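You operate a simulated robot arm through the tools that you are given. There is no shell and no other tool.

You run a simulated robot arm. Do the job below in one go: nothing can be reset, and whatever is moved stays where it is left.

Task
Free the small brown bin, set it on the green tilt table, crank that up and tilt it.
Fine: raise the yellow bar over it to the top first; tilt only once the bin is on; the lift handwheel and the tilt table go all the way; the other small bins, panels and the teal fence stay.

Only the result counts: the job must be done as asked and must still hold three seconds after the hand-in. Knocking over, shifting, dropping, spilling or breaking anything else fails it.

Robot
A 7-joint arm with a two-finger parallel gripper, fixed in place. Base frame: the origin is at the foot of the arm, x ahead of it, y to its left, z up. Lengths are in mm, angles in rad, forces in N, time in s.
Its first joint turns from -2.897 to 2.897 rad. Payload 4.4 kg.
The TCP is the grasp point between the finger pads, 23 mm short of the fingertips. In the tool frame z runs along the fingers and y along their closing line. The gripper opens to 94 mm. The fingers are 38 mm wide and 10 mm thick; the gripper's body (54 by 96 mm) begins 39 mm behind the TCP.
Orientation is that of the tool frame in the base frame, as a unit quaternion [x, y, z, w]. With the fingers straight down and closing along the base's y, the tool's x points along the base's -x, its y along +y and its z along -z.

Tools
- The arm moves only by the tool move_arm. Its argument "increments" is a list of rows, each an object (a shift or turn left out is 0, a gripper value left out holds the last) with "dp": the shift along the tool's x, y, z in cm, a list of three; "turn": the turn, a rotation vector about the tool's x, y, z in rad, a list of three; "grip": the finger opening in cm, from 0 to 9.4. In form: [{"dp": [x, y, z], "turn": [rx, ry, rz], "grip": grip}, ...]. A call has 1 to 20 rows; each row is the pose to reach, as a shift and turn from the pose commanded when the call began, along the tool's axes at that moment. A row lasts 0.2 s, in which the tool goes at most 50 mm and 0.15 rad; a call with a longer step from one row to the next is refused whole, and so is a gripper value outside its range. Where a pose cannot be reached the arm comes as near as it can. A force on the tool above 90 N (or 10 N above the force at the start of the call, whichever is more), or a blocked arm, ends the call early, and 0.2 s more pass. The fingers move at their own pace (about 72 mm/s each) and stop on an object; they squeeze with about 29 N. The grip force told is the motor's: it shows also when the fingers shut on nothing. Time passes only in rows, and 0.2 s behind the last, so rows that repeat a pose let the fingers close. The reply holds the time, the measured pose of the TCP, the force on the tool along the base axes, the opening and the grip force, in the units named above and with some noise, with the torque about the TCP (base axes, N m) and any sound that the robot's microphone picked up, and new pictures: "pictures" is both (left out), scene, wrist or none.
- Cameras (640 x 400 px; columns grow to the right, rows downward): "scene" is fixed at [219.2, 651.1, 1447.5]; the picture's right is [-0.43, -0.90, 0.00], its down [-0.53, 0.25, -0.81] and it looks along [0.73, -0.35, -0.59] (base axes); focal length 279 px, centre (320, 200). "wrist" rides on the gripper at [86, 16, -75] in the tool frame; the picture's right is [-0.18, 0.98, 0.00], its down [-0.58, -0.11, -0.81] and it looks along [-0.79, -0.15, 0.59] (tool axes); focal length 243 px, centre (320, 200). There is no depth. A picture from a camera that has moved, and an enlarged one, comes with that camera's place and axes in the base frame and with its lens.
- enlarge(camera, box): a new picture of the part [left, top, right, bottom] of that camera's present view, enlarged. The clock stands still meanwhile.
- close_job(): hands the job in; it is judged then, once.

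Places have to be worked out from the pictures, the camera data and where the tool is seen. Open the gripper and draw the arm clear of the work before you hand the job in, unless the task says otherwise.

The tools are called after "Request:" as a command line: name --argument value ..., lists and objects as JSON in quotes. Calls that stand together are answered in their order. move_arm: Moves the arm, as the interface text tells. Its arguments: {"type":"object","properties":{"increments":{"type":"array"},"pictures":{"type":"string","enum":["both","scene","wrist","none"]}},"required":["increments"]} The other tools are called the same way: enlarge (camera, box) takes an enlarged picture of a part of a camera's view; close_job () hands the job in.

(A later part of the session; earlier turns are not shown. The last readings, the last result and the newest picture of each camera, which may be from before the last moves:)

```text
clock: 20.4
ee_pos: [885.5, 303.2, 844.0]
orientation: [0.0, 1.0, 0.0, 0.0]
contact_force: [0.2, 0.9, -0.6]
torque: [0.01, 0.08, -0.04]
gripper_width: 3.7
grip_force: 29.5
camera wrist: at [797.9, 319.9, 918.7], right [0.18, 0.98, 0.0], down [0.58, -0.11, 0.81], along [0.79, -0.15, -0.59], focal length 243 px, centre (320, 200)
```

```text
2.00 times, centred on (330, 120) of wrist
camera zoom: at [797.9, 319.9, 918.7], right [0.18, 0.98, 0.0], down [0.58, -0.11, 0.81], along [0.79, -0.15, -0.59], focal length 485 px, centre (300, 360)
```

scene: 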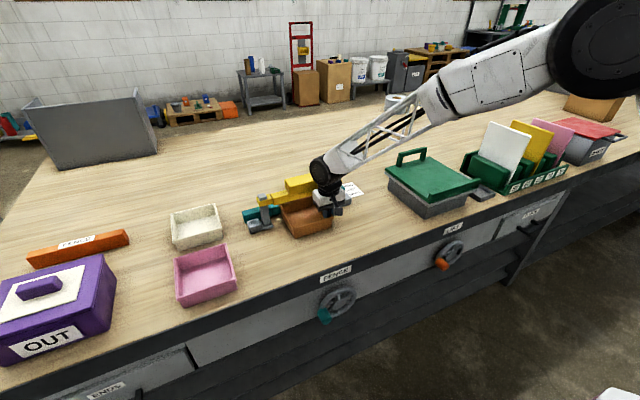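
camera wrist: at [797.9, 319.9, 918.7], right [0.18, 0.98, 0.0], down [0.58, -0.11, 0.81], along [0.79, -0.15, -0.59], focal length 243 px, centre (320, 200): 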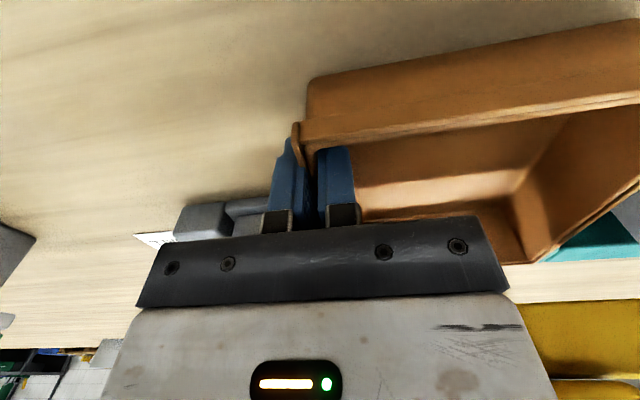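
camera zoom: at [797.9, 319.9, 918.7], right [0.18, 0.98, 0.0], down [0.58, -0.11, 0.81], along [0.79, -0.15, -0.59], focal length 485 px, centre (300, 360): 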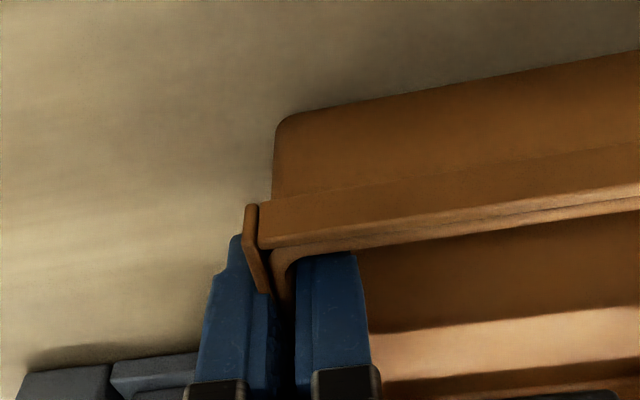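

The wall is held (3.7 mm, 29 N). I drag the bin straight out toward −x along the bench by 11 cm, out from under the bar.

Request:
move_arm --increments '[{"dp": [1, 0, 0], "grip": 0}, {"dp": [2.5, 0, 0]}, {"dp": [4, 0, 0]}, {"dp": [5.5, 0, 0]}, {"dp": [7, 0, 0]}, {"dp": [8.5, 0, 0]}, {"dp": [10, 0, 0]}, {"dp": [11, 0, 0]}]'

Request:
enlarge --camera "scene" --box '[220, 150, 380, 260]'

```text
clock: 22.2
ee_pos: [774.9, 303.2, 844.7]
orientation: [-0.001, 1.0, 0.0, 0.0]
contact_force: [-0.1, 0.1, 0.6]
torque: [-0.12, 0.06, -0.05]
gripper_width: 3.6
grip_force: 29.6
camera wrist: at [687.4, 319.5, 919.1], right [0.18, 0.98, 0.0], down [0.58, -0.11, 0.81], along [0.79, -0.15, -0.59], focal length 243 px, centre (320, 200)
```

scene: 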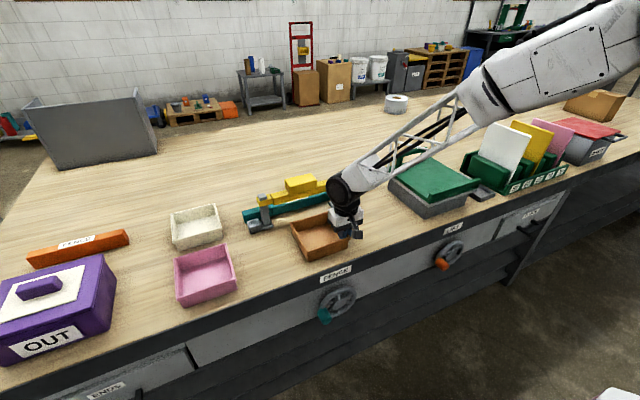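
wrist: 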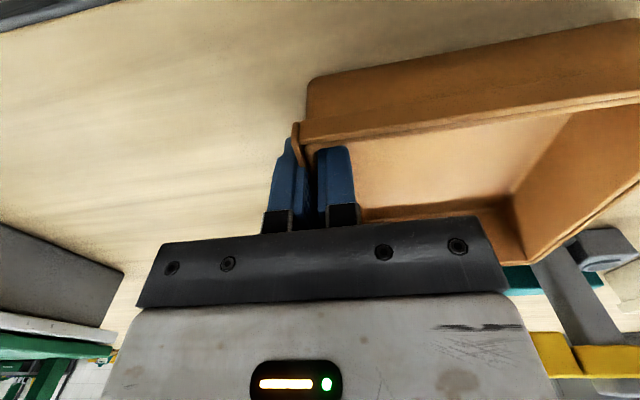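

```text
3.64 times, centred on (300, 205) of scene
camera zoom: at [219.2, 651.1, 1447.5], right [-0.43, -0.9, 0.0], down [-0.53, 0.25, -0.81], along [0.73, -0.35, -0.59], focal length 1016 px, centre (393, 182)
```

zoom: 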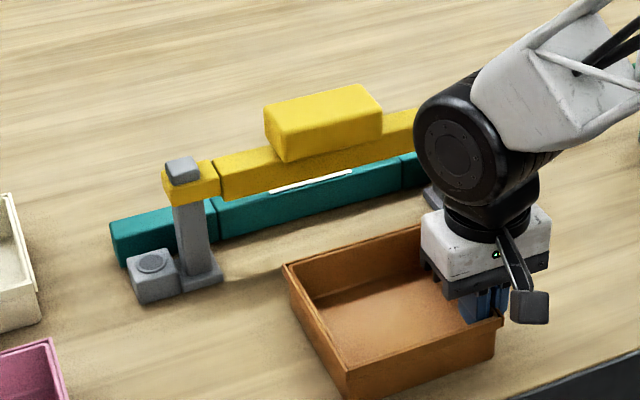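

The bin is out from under the bar and the bar stays up. Before carrying it I let go and go look at the green table and LIFT wheel so I can place it accurately.

Request:
move_arm --increments '[{"dp": [0, 0, 0], "grip": 3}, {"dp": [0, 0, 0], "grip": 4}, {"dp": [0, 0, -4]}, {"dp": [0, 0, -8]}, {"dp": [0, 0, -12], "grip": 9}, {"dp": [0.5, -4, -14]}, {"dp": [1.5, -8, -16]}, {"dp": [2.5, -12, -18]}, {"dp": [3.5, -16, -20]}, {"dp": [4.5, -20, -21.5]}, {"dp": [5.5, -24, -21.5]}, {"dp": [6.5, -28, -21.5]}, {"dp": [7.5, -32, -21.5]}, {"dp": [8.5, -36, -21.5]}, {"dp": [9.5, -40.3, -21.5]}]'

Request:
enlarge --camera "scene" --box '[220, 150, 380, 260]'

Request:
enlarge --camera "wrist" --box '[180, 0, 500, 200]'

```text
clock: 25.4
ee_pos: [678.7, -100.0, 1057.4]
orientation: [0.0, 1.0, 0.0, -0.001]
contact_force: [-0.4, 0.3, 0.5]
torque: [0.0, 0.0, 0.02]
gripper_width: 90.1
grip_force: 0.1
camera wrist: at [591.8, -83.2, 1133.7], right [0.18, 0.98, 0.0], down [0.58, -0.11, 0.81], along [0.79, -0.15, -0.59], focal length 243 px, centre (320, 200)
```

scene: 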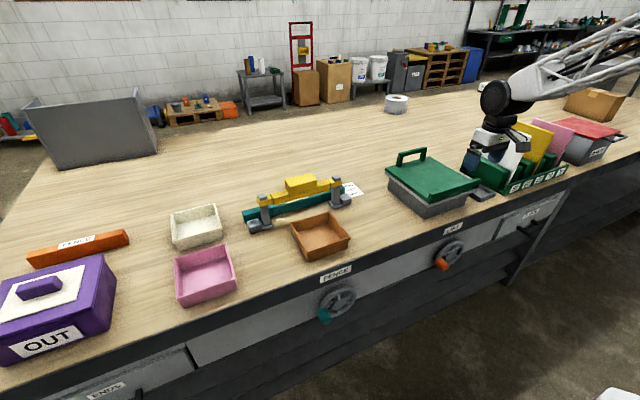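
wrist: 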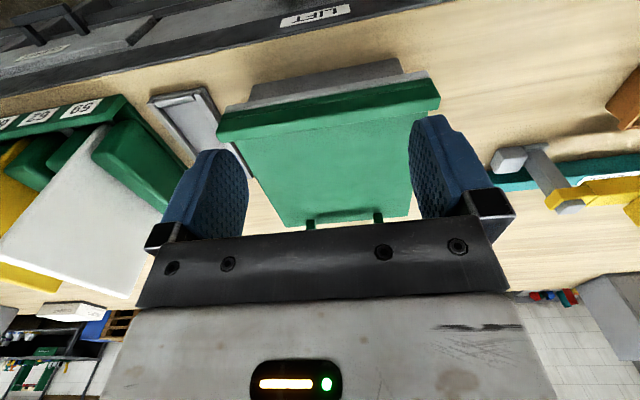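

```text
3.64 times, centred on (300, 205) of scene
camera zoom: at [219.2, 651.1, 1447.5], right [-0.43, -0.9, 0.0], down [-0.53, 0.25, -0.81], along [0.73, -0.35, -0.59], focal length 1016 px, centre (393, 182)
```

zoom: 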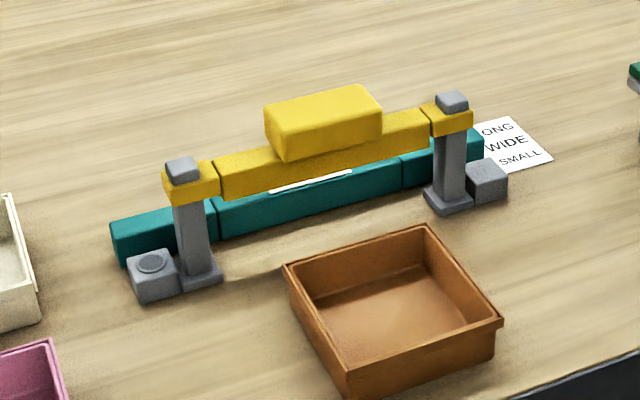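

```text
2.00 times, centred on (340, 100) of wrist
camera zoom: at [591.8, -83.2, 1133.7], right [0.18, 0.98, 0.0], down [0.58, -0.11, 0.81], along [0.79, -0.15, -0.59], focal length 485 px, centre (280, 400)
```

zoom: 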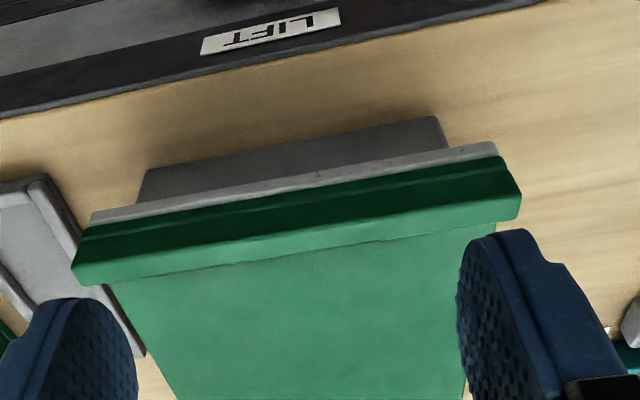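

The bar is still up and the bin rests on the bench. I zoom in on the table in both views to fix its lip, deck and handle.

Request:
enlarge --camera "scene" --box '[380, 140, 500, 220]'

Request:
enlarge --camera "wrist" --box '[200, 50, 460, 240]'

Request:
enlarge --camera "scene" --box '[410, 215, 500, 285]'

```text
5.00 times, centred on (440, 180) of scene
camera zoom: at [219.2, 651.1, 1447.5], right [-0.43, -0.9, 0.0], down [-0.53, 0.25, -0.81], along [0.73, -0.35, -0.59], focal length 1397 px, centre (-280, 300)
```

zoom: 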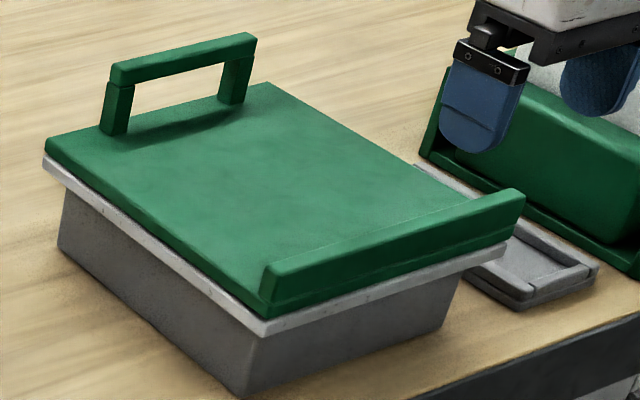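

```text
2.11 times, centred on (330, 145) of wrist
camera zoom: at [591.8, -83.2, 1133.7], right [0.18, 0.98, 0.0], down [0.58, -0.11, 0.81], along [0.79, -0.15, -0.59], focal length 511 px, centre (299, 316)
```

zoom: 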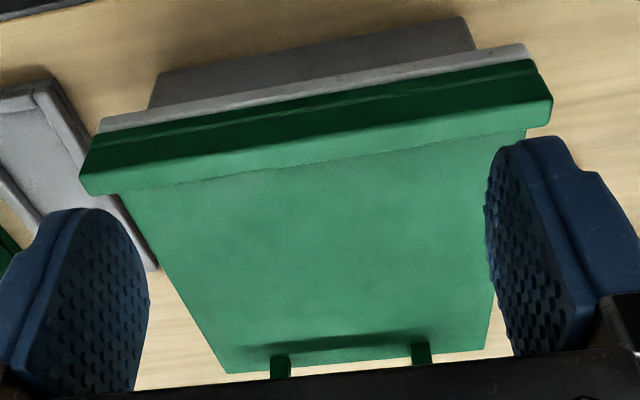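

```text
5.71 times, centred on (455, 250) of scene
camera zoom: at [219.2, 651.1, 1447.5], right [-0.43, -0.9, 0.0], down [-0.53, 0.25, -0.81], along [0.73, -0.35, -0.59], focal length 1597 px, centre (-451, -86)
```

zoom: 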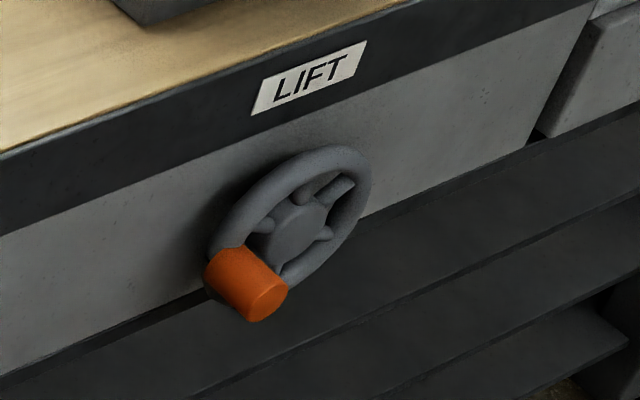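

Deck is roughly x 765–975, y −216…0, with the lip on the near side and the handle at the back; LIFT wheel hub is near (674, −127, 646). Now I go back over the centre of the bin's −y wall at (816, 303).

Request:
move_arm --increments '[{"dp": [-1, 4, 0], "grip": 4.5}, {"dp": [-2, 8, 0]}, {"dp": [-3, 12, 0]}, {"dp": [-4, 16, 0]}, {"dp": [-5, 20, 0]}, {"dp": [-6, 24, 0]}, {"dp": [-7.5, 28, 0]}, {"dp": [-9, 32, 0]}, {"dp": [-11, 36, 1]}, {"dp": [-13, 39, 4]}, {"dp": [-13.7, 40.3, 8]}, {"dp": [-13.7, 40.3, 12]}, {"dp": [-13.7, 40.3, 15]}]'

Request:
enlarge --camera "wrist" --box '[200, 20, 460, 220]'

```text
clock: 28.2
ee_pos: [815.4, 304.4, 910.0]
orientation: [0.0, 1.0, 0.001, 0.0]
contact_force: [-0.5, 0.3, -0.3]
torque: [0.02, 0.0, -0.01]
gripper_width: 45.1
grip_force: 0.1
camera wrist: at [728.6, 319.9, 984.3], right [0.18, 0.98, 0.0], down [0.58, -0.11, 0.81], along [0.79, -0.15, -0.59], focal length 243 px, centre (320, 200)
```

scene: 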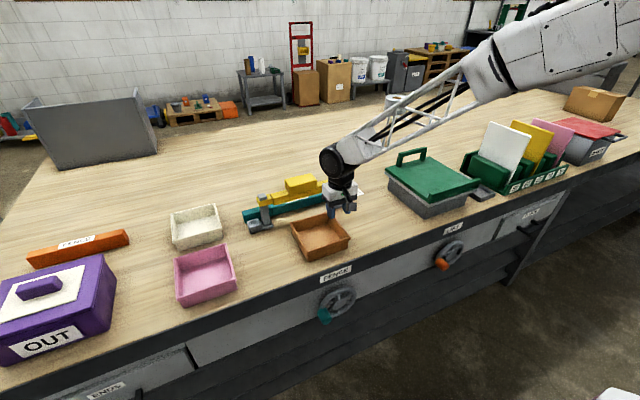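
wrist: 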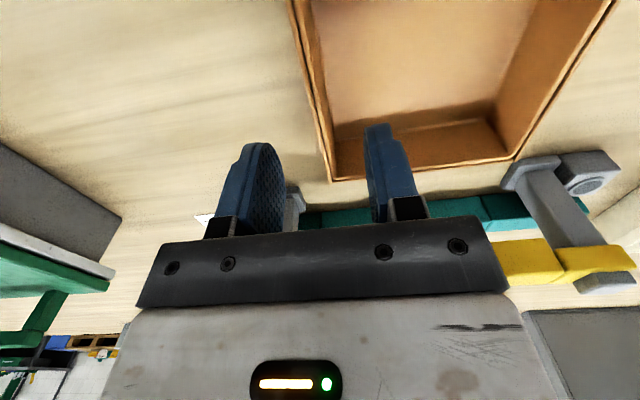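

```text
2.00 times, centred on (330, 120) of wrist
camera zoom: at [728.6, 319.9, 984.3], right [0.18, 0.98, 0.0], down [0.58, -0.11, 0.81], along [0.79, -0.15, -0.59], focal length 485 px, centre (300, 360)
```

zoom: 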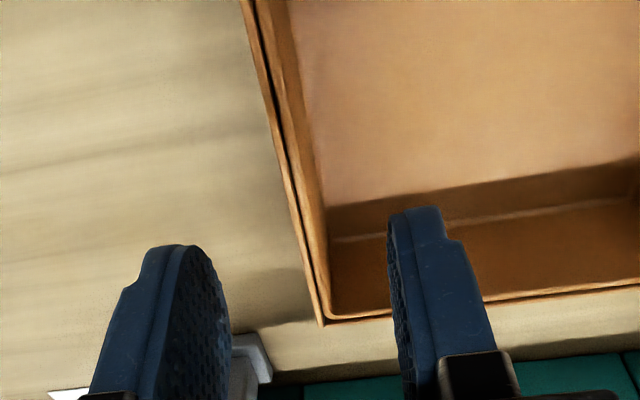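

The bin's back corner is at x≈890, so its centre is x≈817 as expected. I lower onto the wall and grip it.

Request:
move_arm --increments '[{"dp": [-0.1, -0.1, 2.5]}, {"dp": [-0.1, -0.1, 5]}, {"dp": [-0.1, -0.1, 6.8]}, {"dp": [-0.1, -0.1, 6.8], "grip": 2}, {"dp": [-0.1, -0.1, 6.8], "grip": 0.5}, {"dp": [-0.1, -0.1, 6.8], "grip": 0}, {"dp": [-0.1, -0.1, 6.8], "grip": 0}, {"dp": [-0.1, -0.1, 6.8], "grip": 0}]'

```text
clock: 30.0
ee_pos: [817.7, 303.7, 842.2]
orientation: [-0.001, 1.0, 0.0, -0.001]
contact_force: [0.2, 0.2, 0.0]
torque: [-0.07, -0.06, -0.05]
gripper_width: 3.9
grip_force: 29.0
camera wrist: at [730.2, 319.4, 916.8], right [0.18, 0.98, 0.0], down [0.58, -0.11, 0.81], along [0.79, -0.15, -0.59], focal length 243 px, centre (320, 200)
```

scene: 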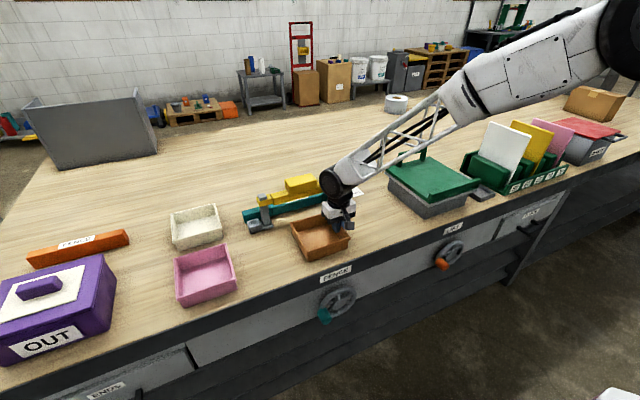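
wrist: 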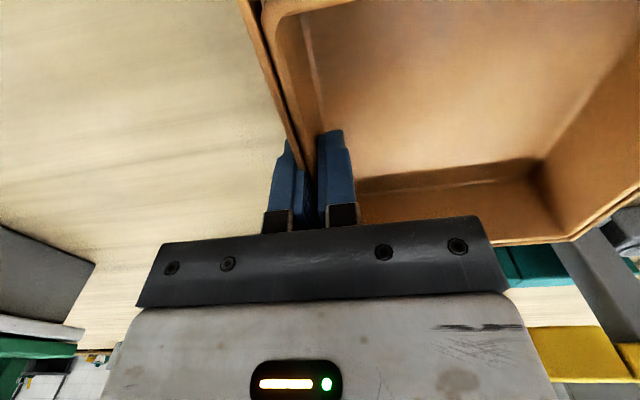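

Gripped at 3.9 mm. I lift slowly 6 cm to test the weight and whether the bin stays level.

Request:
move_arm --increments '[{"dp": [0, 0, -0.5], "grip": 0}, {"dp": [0, 0, -1.5]}, {"dp": [0, 0, -3]}, {"dp": [0, 0, -4.5]}, {"dp": [0, 0, -6]}]'

Request:
enlarge --camera "scene" --box '[260, 150, 400, 260]'

```text
clock: 31.2
ee_pos: [817.9, 303.0, 900.6]
orientation: [0.0, 1.0, 0.0, 0.0]
contact_force: [-0.4, 0.7, -2.1]
torque: [-0.17, 0.02, 0.01]
gripper_width: 3.9
grip_force: 28.9
camera wrist: at [730.4, 319.0, 976.3], right [0.18, 0.98, 0.0], down [0.58, -0.11, 0.81], along [0.79, -0.15, -0.59], focal length 243 px, centre (320, 200)
```

scene: 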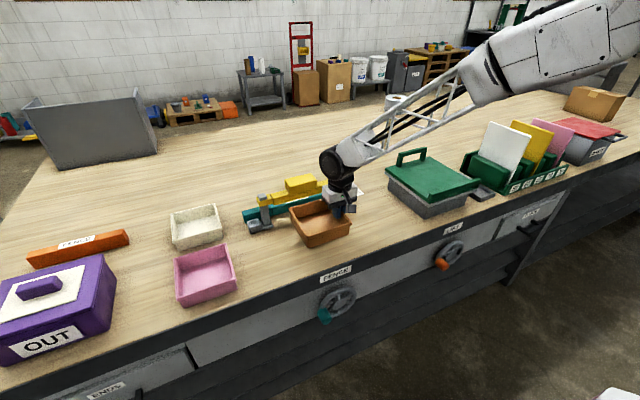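
wrist: 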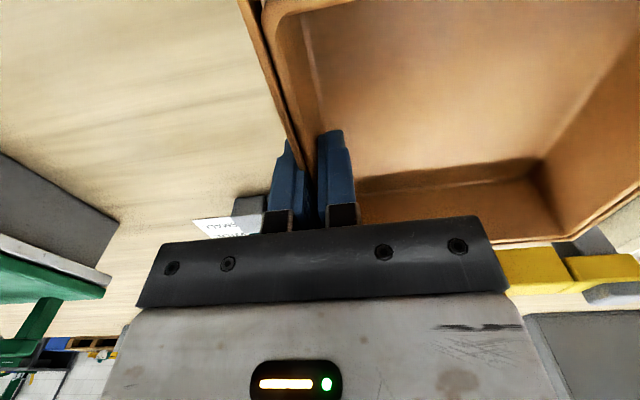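

```text
3.64 times, centred on (330, 205) of scene
camera zoom: at [219.2, 651.1, 1447.5], right [-0.43, -0.9, 0.0], down [-0.53, 0.25, -0.81], along [0.73, -0.35, -0.59], focal length 1016 px, centre (284, 182)
```

zoom: 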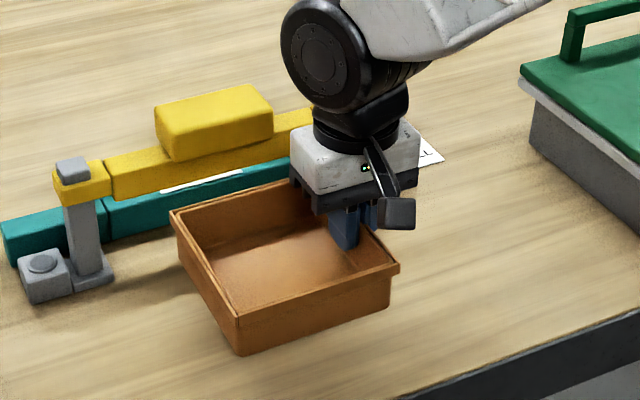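

The bin is light (~2 N), level and firmly held. I raise it to TCP z≈1040 and carry it over to above the table.

Request:
move_arm --increments '[{"dp": [0, 0, -4], "grip": 0}, {"dp": [0, 0, -8]}, {"dp": [0, 0, -12]}, {"dp": [0, -1, -14]}, {"dp": [0, -4, -14]}, {"dp": [0, -8, -14]}, {"dp": [0, -12, -14]}, {"dp": [0, -16, -14]}, {"dp": [0, -20, -14]}, {"dp": [0, -24, -14]}, {"dp": [0, -28, -14]}, {"dp": [0, -32, -14]}, {"dp": [-0.5, -36, -14]}, {"dp": [-1, -40, -14]}, {"dp": [-1.5, -44, -14]}, {"dp": [-2, -46.5, -14]}, {"dp": [-2.5, -47.9, -14]}]'

Request:
enlarge --camera "scene" --box '[370, 110, 530, 220]'

Request:
enlarge --camera "wrist" --box '[100, 0, 500, 240]'

```text
clock: 34.8
ee_pos: [841.3, -176.8, 1042.1]
orientation: [0.0, 1.0, 0.0, 0.001]
contact_force: [0.2, -0.6, -1.9]
torque: [-0.14, -0.02, -0.02]
gripper_width: 3.8
grip_force: 29.1
camera wrist: at [753.8, -160.9, 1117.2], right [0.18, 0.98, 0.0], down [0.58, -0.11, 0.81], along [0.79, -0.15, -0.59], focal length 243 px, centre (320, 200)
```

scene: 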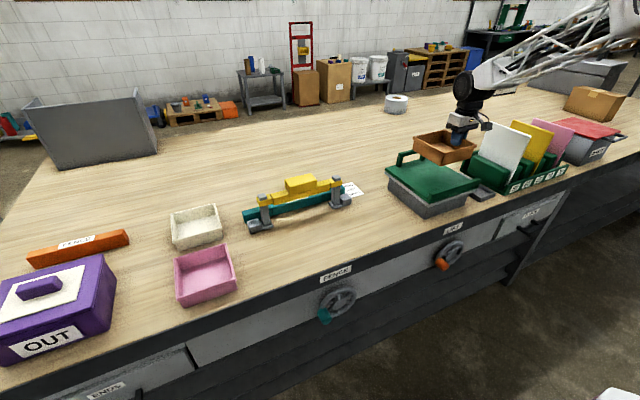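
wrist: 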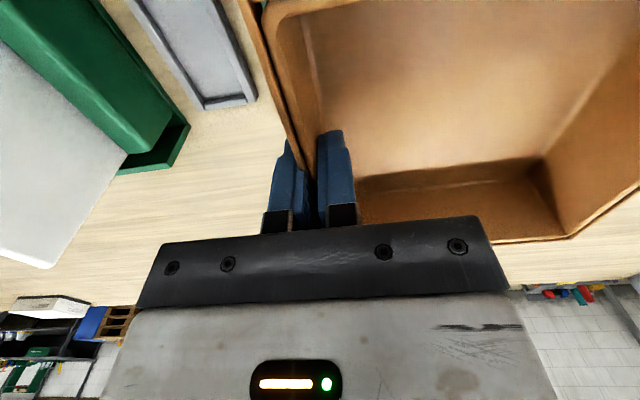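

```text
3.64 times, centred on (450, 165) of scene
camera zoom: at [219.2, 651.1, 1447.5], right [-0.43, -0.9, 0.0], down [-0.53, 0.25, -0.81], along [0.73, -0.35, -0.59], focal length 1016 px, centre (-153, 327)
```

zoom: 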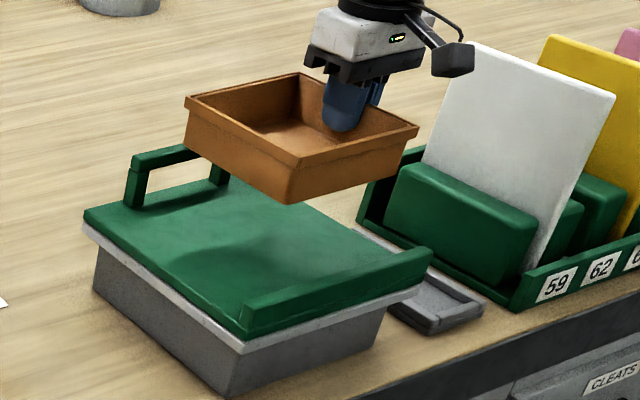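

```text
1.60 times, centred on (300, 120) of wrist
camera zoom: at [753.8, -160.9, 1117.2], right [0.18, 0.98, 0.0], down [0.58, -0.11, 0.81], along [0.79, -0.15, -0.59], focal length 388 px, centre (352, 328)
```

zoom: 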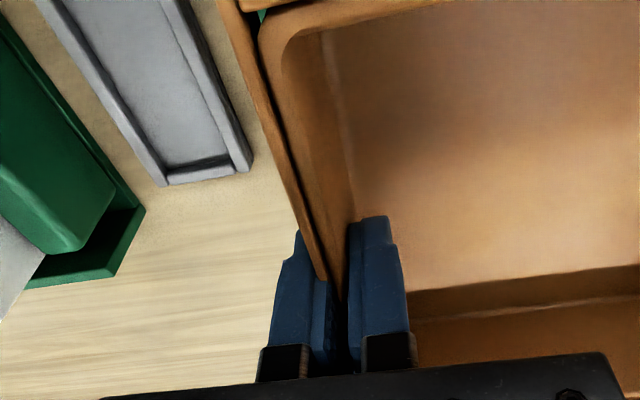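

With the bin as a scale, the lip edge is about x≈741–771, z≈916 and the deck x 771–988, y −225…5, z≈895. I line up at x≈855 so the bin sits just behind the lip, and lower to about 2 cm above the deck.

Request:
move_arm --increments '[{"dp": [-0.7, 0, 2], "grip": 0}, {"dp": [-1.4, 0, 4]}, {"dp": [-1.4, 0, 6]}, {"dp": [-1.4, 0, 8]}]'

Request:
enlarge --camera "scene" --box '[380, 120, 500, 220]'

```text
clock: 35.8
ee_pos: [856.5, -175.7, 960.6]
orientation: [0.0, 1.0, 0.0, -0.001]
contact_force: [-0.1, 1.0, -2.1]
torque: [-0.12, 0.01, -0.01]
gripper_width: 3.8
grip_force: 29.0
camera wrist: at [769.0, -159.9, 1035.7], right [0.18, 0.98, 0.0], down [0.58, -0.11, 0.81], along [0.79, -0.15, -0.59], focal length 243 px, centre (320, 200)
```

scene: 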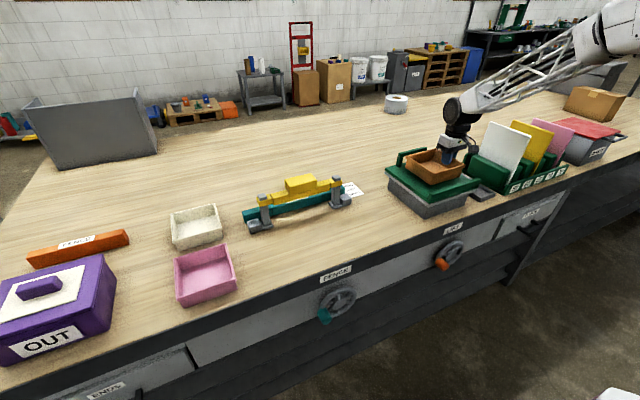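
wrist: 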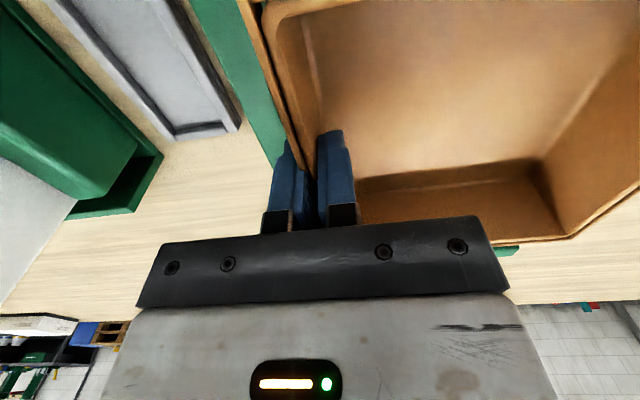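

```text
4.00 times, centred on (440, 170) of scene
camera zoom: at [219.2, 651.1, 1447.5], right [-0.43, -0.9, 0.0], down [-0.53, 0.25, -0.81], along [0.73, -0.35, -0.59], focal length 1118 px, centre (-160, 320)
```

zoom: 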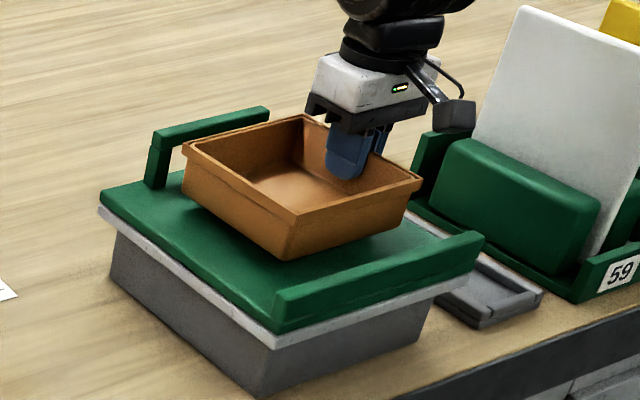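

The bin hangs level over the deck with clearance from lip and handle. I lower 16 mm and then feel for contact.

Request:
move_arm --increments '[{"dp": [0, 0, 0.5], "grip": 0}, {"dp": [0, 0, 1]}, {"dp": [0, 0, 1.6]}]' --pictures "none"

Request:
enlarge --camera "scene" --box '[380, 120, 500, 220]'

```text
clock: 36.6
ee_pos: [857.3, -176.1, 945.1]
orientation: [0.0, 1.0, -0.001, 0.0]
contact_force: [0.6, -0.2, -3.2]
torque: [-0.16, -0.01, -0.01]
gripper_width: 4.0
grip_force: 29.4
```

```text
4.00 times, centred on (440, 170) of scene
camera zoom: at [219.2, 651.1, 1447.5], right [-0.43, -0.9, 0.0], down [-0.53, 0.25, -0.81], along [0.73, -0.35, -0.59], focal length 1118 px, centre (-160, 320)
```

zoom: 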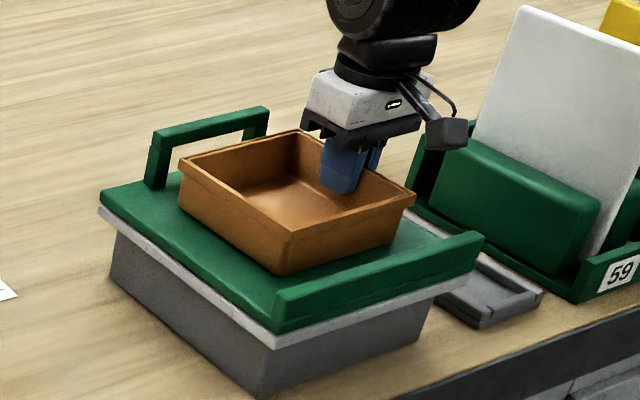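

Still free (−3 N is just the weight), with the gap shrinking. I lower 6 mm more.

Request:
move_arm --increments '[{"dp": [0, 0, 0.3], "grip": 0}, {"dp": [0, 0, 0.6]}]' --pictures "none"

```text
clock: 37.2
ee_pos: [857.4, -175.1, 942.5]
orientation: [0.0, 1.0, 0.0, 0.002]
contact_force: [-6.6, 4.8, 22.5]
torque: [0.14, 0.48, 0.02]
gripper_width: 3.7
grip_force: 29.1
```

Contact with the deck (+22 N). I ease back 3 mm to relieve it and open the fingers gently.

Request:
move_arm --increments '[{"dp": [0, 0, -0.3], "grip": 0}, {"dp": [0, 0, -0.3], "grip": 0.8}, {"dp": [0, 0, -0.3], "grip": 1.5}, {"dp": [0, 0, -0.3], "grip": 2.5}, {"dp": [0, 0, -0.3], "grip": 3.5}]'

Request:
enlarge --camera "scene" --box '[380, 120, 500, 220]'

```text
clock: 38.4
ee_pos: [857.3, -176.6, 943.6]
orientation: [0.001, 1.0, 0.0, -0.001]
contact_force: [0.9, 0.6, -0.5]
torque: [0.02, 0.03, 0.02]
gripper_width: 35.1
grip_force: 0.1
camera wrist: at [769.6, -159.7, 1017.2], right [0.18, 0.98, 0.0], down [0.58, -0.11, 0.81], along [0.79, -0.15, -0.59], focal length 243 px, centre (320, 200)
```

scene: 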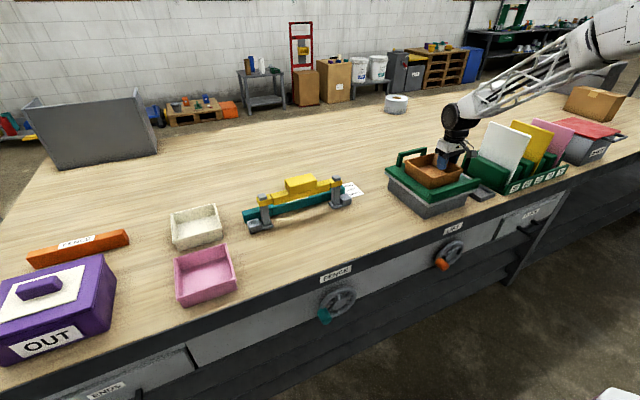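
wrist: 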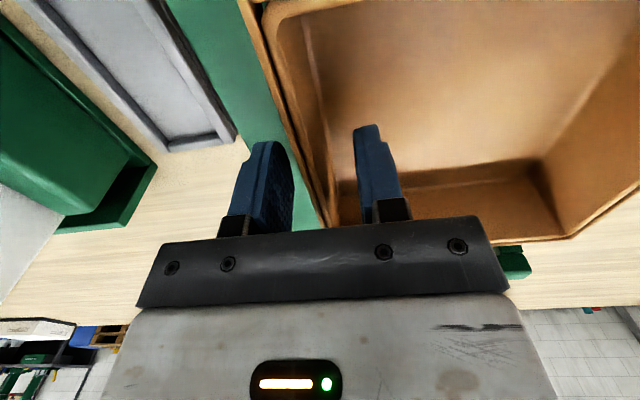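

```text
4.00 times, centred on (440, 170) of scene
camera zoom: at [219.2, 651.1, 1447.5], right [-0.43, -0.9, 0.0], down [-0.53, 0.25, -0.81], along [0.73, -0.35, -0.59], focal length 1118 px, centre (-160, 320)
```

zoom: 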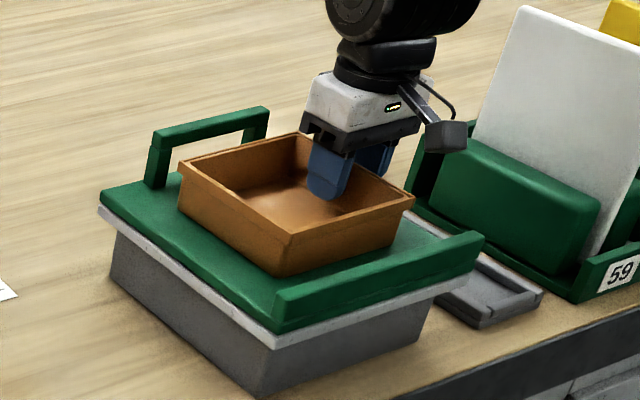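

The bin sits squarely on the deck. I lift away, draw back in front of the bench and look down at the LIFT handwheel.

Request:
move_arm --increments '[{"dp": [0, 0, -3], "grip": 4}, {"dp": [0, 0, -7]}, {"dp": [0, 0, -10.5]}, {"dp": [4, 1, -10.5], "grip": 9}, {"dp": [8, 2, -10.5]}, {"dp": [12, 3, -10.5]}, {"dp": [16, 4, -10.5]}, {"dp": [20, 5, -10.5]}, {"dp": [24, 6, -10.5]}, {"dp": [28, 7, -9]}, {"dp": [30, 7.7, -5]}, {"dp": [30, 7.7, -1]}, {"dp": [30, 7.7, 3]}]'

Request:
enlarge --camera "wrist" --box '[180, 0, 500, 200]'

Request:
enlarge --camera "scene" --box '[370, 120, 530, 280]'

```text
clock: 41.2
ee_pos: [557.8, -97.7, 911.2]
orientation: [0.001, 1.0, 0.0, 0.0]
contact_force: [-0.4, -0.2, 0.0]
torque: [-0.02, 0.01, 0.0]
gripper_width: 90.1
grip_force: 0.0
camera wrist: at [470.4, -82.2, 985.4], right [0.18, 0.98, 0.0], down [0.58, -0.11, 0.81], along [0.79, -0.15, -0.59], focal length 243 px, centre (320, 200)
```

scene: 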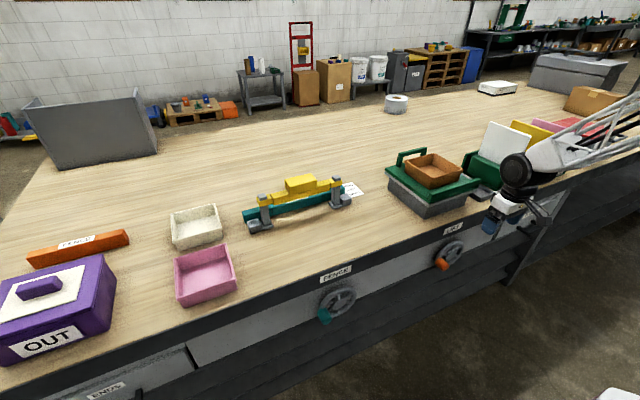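
wrist: 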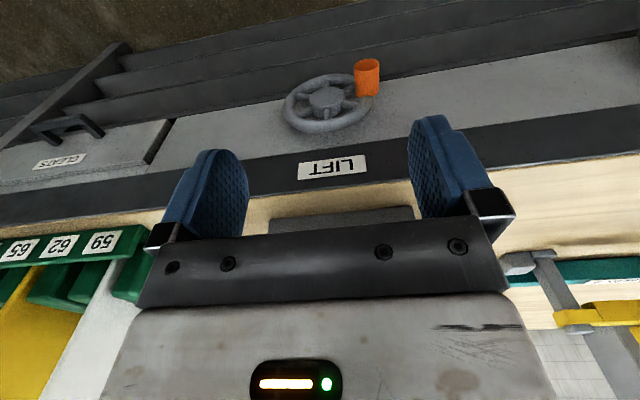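

```text
2.00 times, centred on (340, 100) of wrist
camera zoom: at [470.4, -82.2, 985.4], right [0.18, 0.98, 0.0], down [0.58, -0.11, 0.81], along [0.79, -0.15, -0.59], focal length 485 px, centre (280, 400)
```

zoom: 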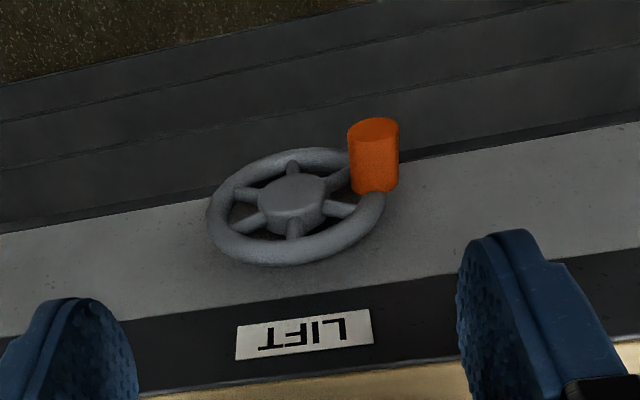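

```text
2.50 times, centred on (450, 200) of scene
camera zoom: at [219.2, 651.1, 1447.5], right [-0.43, -0.9, 0.0], down [-0.53, 0.25, -0.81], along [0.73, -0.35, -0.59], focal length 698 px, centre (-5, 200)
```

zoom: 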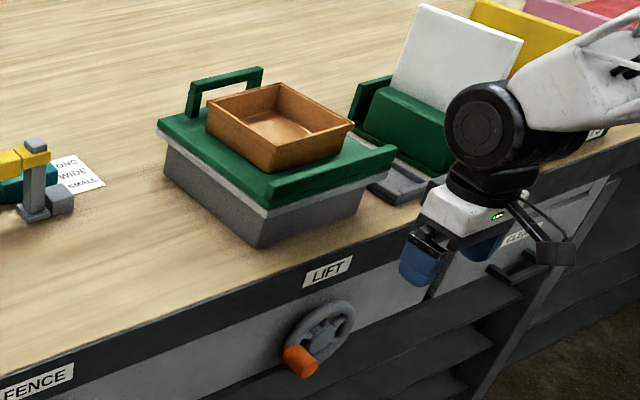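

The knob is a ~38 mm cylinder along −x at about (y −49, z 650), x 632–675, with the hub at about (y −110, z 648), so radius ≈ 61 mm. I back off and pitch the tool to point straight at the bench front.

Request:
move_arm --increments '[{"dp": [1, 0.5, 1], "turn": [0, -0.14, 0]}, {"dp": [2, 1, 2], "turn": [0, -0.28, 0]}, {"dp": [3, 1.5, 3], "turn": [0, -0.42, 0]}, {"dp": [4, 2, 4], "turn": [0, -0.56, 0]}, {"dp": [5, 2.5, 5], "turn": [0, -0.7, 0]}, {"dp": [6, 3, 6], "turn": [0, -0.84, 0]}, {"dp": [7, 3.5, 7], "turn": [0, -0.98, 0]}, {"dp": [7.8, 4, 8], "turn": [0, -1.12, 0]}, {"dp": [7.8, 4.5, 9], "turn": [0, -1.26, 0]}, {"dp": [7.8, 4.8, 10], "turn": [0, -1.4, 0]}, {"dp": [7.8, 4.8, 11], "turn": [0, -1.5, 0]}, {"dp": [7.8, 4.8, 11], "turn": [0, -1.5708, 0]}]'

```text
clock: 43.8
ee_pos: [475.3, -68.3, 808.0]
orientation: [-0.001, 0.707, 0.004, 0.707]
contact_force: [0.0, 0.5, 0.4]
torque: [0.0, 0.0, 0.0]
gripper_width: 90.0
grip_force: 0.1
out of reach, approached as far as the arm can: row 7, 8, 10, 11, 12
camera wrist: at [399.3, -52.2, 721.0], right [-0.01, 0.98, 0.19], down [-0.81, -0.12, 0.58], along [0.59, -0.15, 0.79], focal length 243 px, centre (320, 200)
```

scene: 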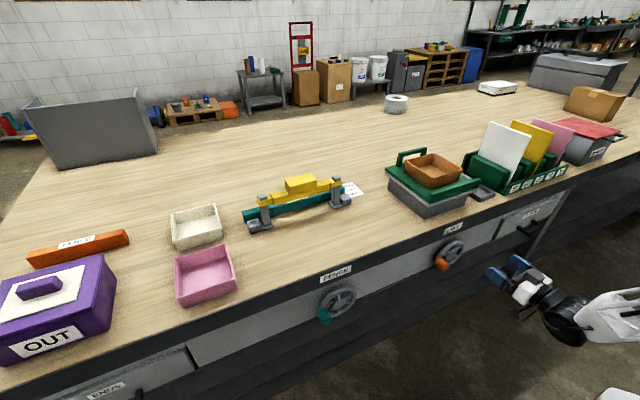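
wrist: 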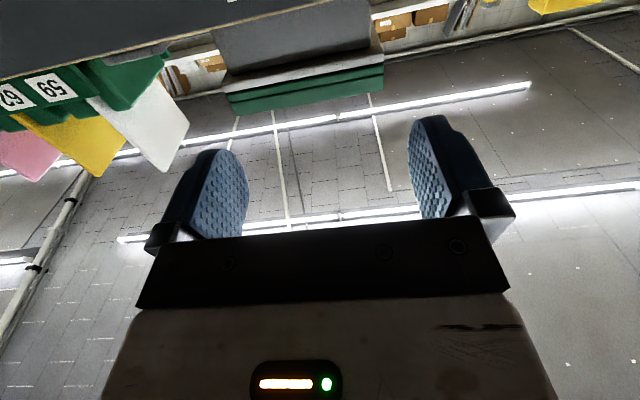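

The tool now points at the bench, near a joint limit in this folded pose but essentially there. I move forward and down toward the knob line, stopping short at x≈590.

Request:
move_arm --increments '[{"dp": [1, 0, 3]}, {"dp": [3, 0, 6]}, {"dp": [6, 0, 8]}, {"dp": [9, 0, 10]}, {"dp": [12, 0, 11]}, {"dp": [15, 0, 11]}, {"dp": [15, 0, 11]}]'

Request:
enlarge --camera "scene" --box '[400, 200, 560, 320]'

```text
clock: 45.4
ee_pos: [588.4, -97.0, 674.7]
orientation: [0.019, 0.71, 0.034, 0.703]
contact_force: [-0.1, 0.2, 0.5]
torque: [0.01, -0.01, 0.0]
gripper_width: 89.8
grip_force: 0.0
out of reach, approached as far as the arm can: row 1, 2, 3, 4, 5, 6, 7
camera wrist: at [512.7, -76.9, 590.0], right [-0.02, 0.97, 0.26], down [-0.8, -0.17, 0.58], along [0.6, -0.19, 0.77], focal length 243 px, centre (320, 200)
```

scene: 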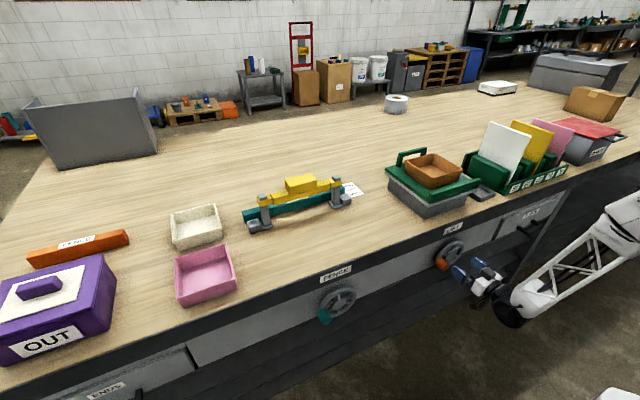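
wrist: 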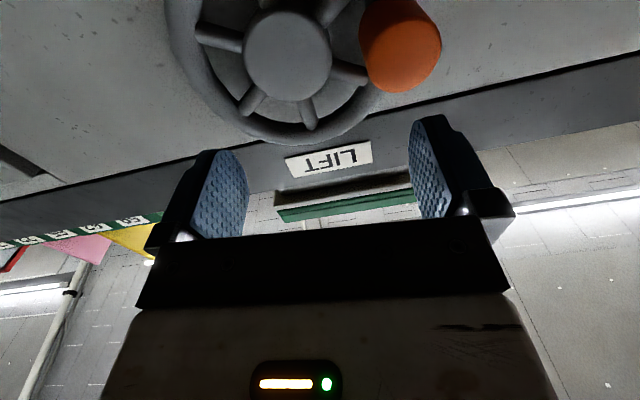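

```text
3.33 times, centred on (480, 260) of scene
camera zoom: at [219.2, 651.1, 1447.5], right [-0.43, -0.9, 0.0], down [-0.53, 0.25, -0.81], along [0.73, -0.35, -0.59], focal length 931 px, centre (-213, 0)
```

zoom: 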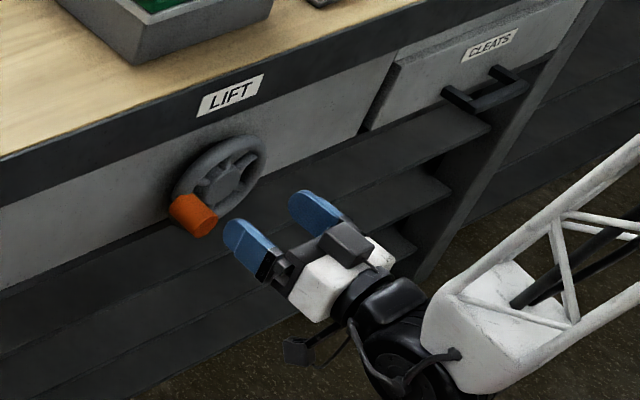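

The full horizontal pitch is hitting a joint limit (y is 48 mm off). Closing along y works at any pitch, so I back off and use a 45° forward-down tool instead.

Request:
move_arm --increments '[{"dp": [-1, 0, -2], "turn": [0, 0.13, 0]}, {"dp": [-2, 0, -4], "turn": [0, 0.26, 0]}, {"dp": [-4, 0, -6], "turn": [0, 0.39, 0]}, {"dp": [-6, 0, -7], "turn": [0, 0.52, 0]}, {"dp": [-7, 0, -7], "turn": [0, 0.65, 0]}, {"dp": [-7, 0, -7], "turn": [0, 0.785, 0]}, {"dp": [-7, 0, -7], "turn": [0, 0.785, 0]}]'

```text
clock: 47.0
ee_pos: [520.6, -104.1, 744.4]
orientation: [0.004, 0.925, 0.039, 0.378]
contact_force: [0.1, -0.6, 0.7]
torque: [0.0, 0.0, 0.0]
gripper_width: 90.2
grip_force: 0.0
camera wrist: at [405.1, -89.8, 739.0], right [0.11, 0.97, 0.2], down [-0.15, -0.18, 0.97], along [0.98, -0.14, 0.12], focal length 243 px, centre (320, 200)
```

scene: 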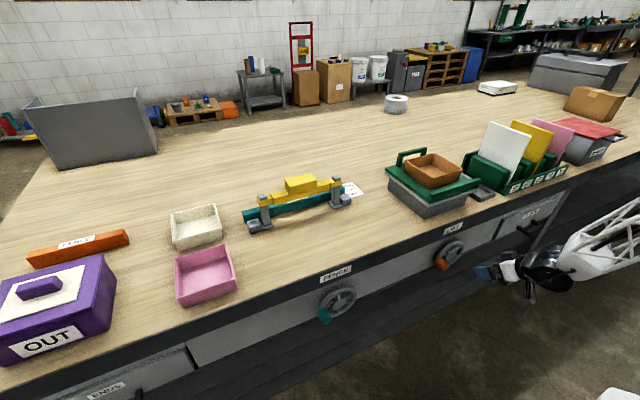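
wrist: 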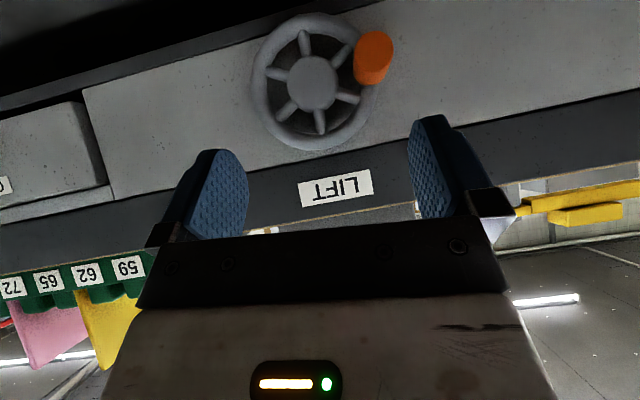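

Now the pose is workable, and I have a frontal view of the wheel. I zoom to measure hub and knob again.

Request:
enlarge --camera "wrist" --box '[220, 0, 440, 137]'

```text
2.91 times, centred on (330, 68) of wrist
camera zoom: at [405.1, -89.8, 739.0], right [0.11, 0.97, 0.2], down [-0.15, -0.18, 0.97], along [0.98, -0.14, 0.12], focal length 706 px, centre (291, 582)
```

zoom: 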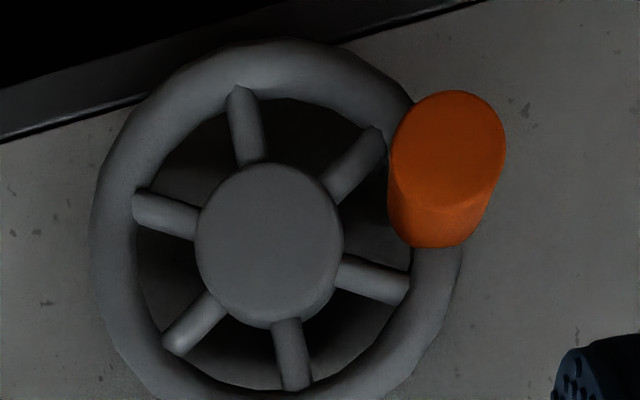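

Knob axis at (y −51.5, z 650.5), hub centre (y −111.5, z 651), radius 60 mm, knob ≈ 34 mm thick. I straighten the small orientation error and move to a pre-grasp point 6 cm short of the knob.

Request:
move_arm --increments '[{"dp": [-0.4, 1.6, 3], "turn": [0.023, -0.003, -0.013]}, {"dp": [-0.8, 3.2, 6], "turn": [0.046, -0.005, -0.026]}, {"dp": [-1.17, 4.7, 8.87], "turn": [0.069, -0.008, -0.038]}, {"dp": [-1.17, 4.7, 8.87], "turn": [0.069, -0.008, -0.038]}]'

Request:
enlarge --camera "scene" --box '[400, 200, 560, 320]'

```text
clock: 48.0
ee_pos: [587.2, -51.9, 693.6]
orientation: [-0.001, 0.924, 0.0, 0.382]
contact_force: [0.1, -0.3, -0.4]
torque: [0.0, 0.0, 0.02]
gripper_width: 90.1
grip_force: 0.1
camera wrist: at [473.0, -35.5, 685.3], right [0.13, 0.98, 0.13], down [-0.16, -0.11, 0.98], along [0.98, -0.15, 0.14], focal length 243 px, centre (320, 200)
```

scene: 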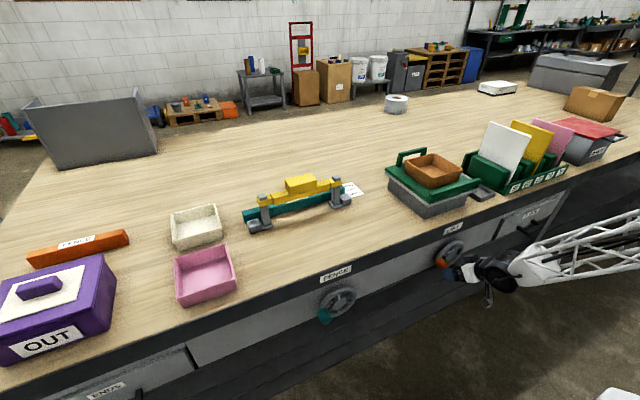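
wrist: 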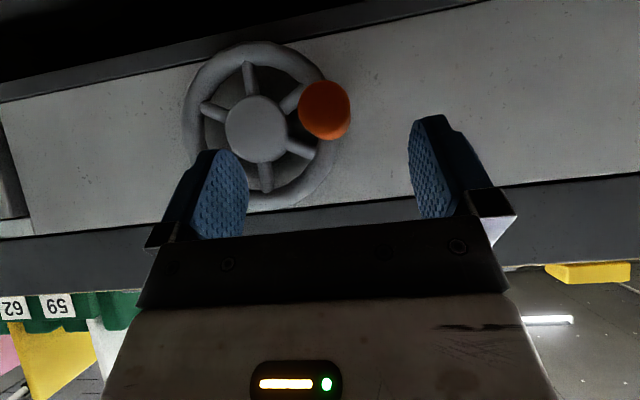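

```text
3.33 times, centred on (480, 260) of scene
camera zoom: at [219.2, 651.1, 1447.5], right [-0.43, -0.9, 0.0], down [-0.53, 0.25, -0.81], along [0.73, -0.35, -0.59], focal length 931 px, centre (-213, 0)
```

zoom: 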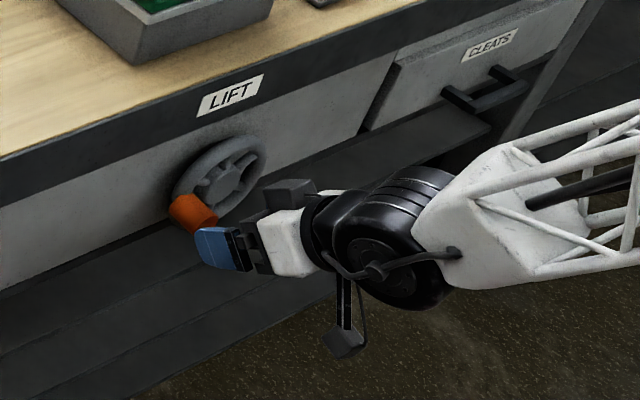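

Everything lines up with the knob between the fingers. I advance 62 mm along the tool axis and close on it.

Request:
move_arm --increments '[{"dp": [-0.05, 0.1, 2]}, {"dp": [-0.1, 0.1, 4]}, {"dp": [-0.16, 0.1, 6.2]}, {"dp": [-0.16, 0.1, 6.2], "grip": 5}, {"dp": [-0.16, 0.1, 6.2], "grip": 2.5}, {"dp": [-0.16, 0.1, 6.2], "grip": 2.5}, {"dp": [-0.16, 0.1, 6.2], "grip": 2.5}]'

Request:
enlarge --camera "scene" --box '[400, 200, 500, 280]'

```text
clock: 49.6
ee_pos: [632.7, -52.0, 652.7]
orientation: [-0.003, 0.925, 0.004, 0.381]
contact_force: [6.5, 28.7, -2.3]
torque: [0.04, 0.14, -0.05]
gripper_width: 37.4
grip_force: 14.2
camera wrist: at [518.4, -36.7, 644.5], right [0.12, 0.98, 0.14], down [-0.16, -0.12, 0.98], along [0.98, -0.14, 0.14], focal length 243 px, centre (320, 200)
```

scene: 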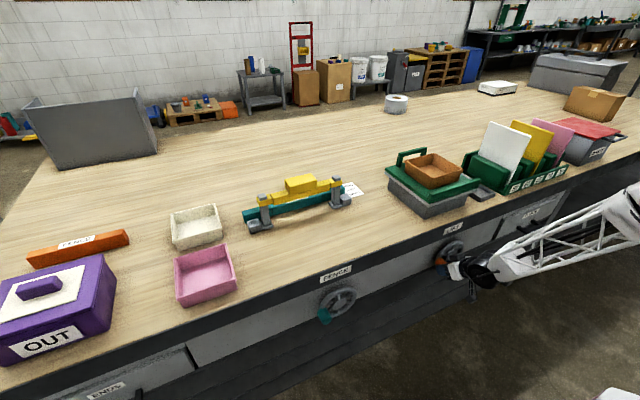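
wrist: 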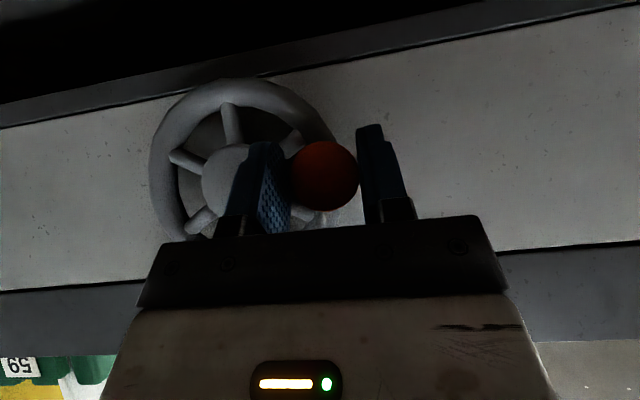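

```text
5.00 times, centred on (450, 240) of scene
camera zoom: at [219.2, 651.1, 1447.5], right [-0.43, -0.9, 0.0], down [-0.53, 0.25, -0.81], along [0.73, -0.35, -0.59], focal length 1397 px, centre (-330, 0)
```

zoom: 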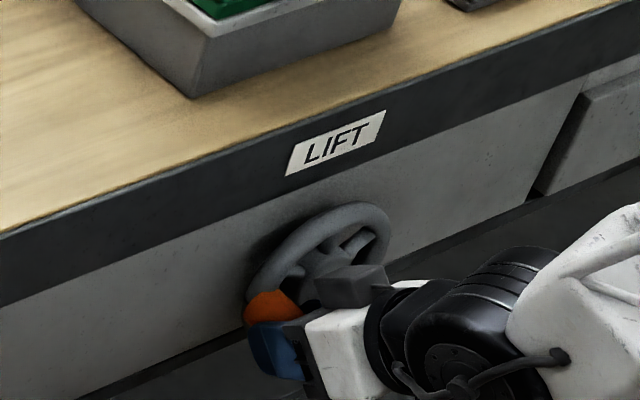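

The +y finger touches first (29 N sideways), so the knob is ~1.7 mm to +y of my centre. I shift to centre and let the fingers close fully.

Request:
move_arm --increments '[{"dp": [0, 0.1, 0], "grip": 2.5}, {"dp": [0, 0.2, 0], "grip": 2.5}, {"dp": [0, 0.2, 0], "grip": 2.5}, {"dp": [0, 0.2, 0], "grip": 2.5}]' --pictures "wrist"

```text
clock: 50.6
ee_pos: [633.2, -51.2, 652.6]
orientation: [-0.003, 0.924, 0.004, 0.381]
contact_force: [4.1, 25.2, 1.6]
torque: [0.1, 0.05, 0.07]
gripper_width: 36.5
grip_force: 12.6
out of reach, approached as far as the arm can: row 2, 3
camera wrist: at [518.4, -36.0, 644.4], right [0.12, 0.98, 0.14], down [-0.16, -0.12, 0.98], along [0.98, -0.14, 0.14], focal length 243 px, centre (320, 200)
```

wrist: 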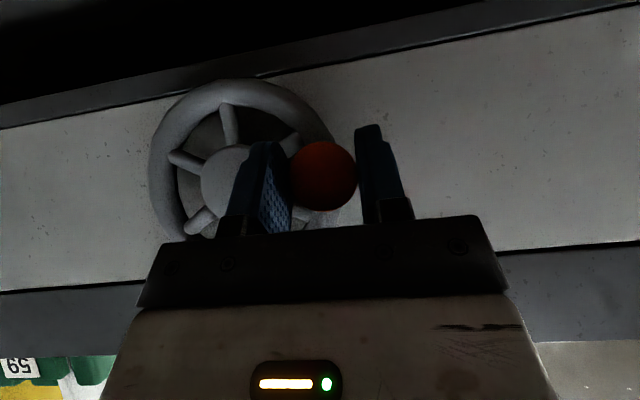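

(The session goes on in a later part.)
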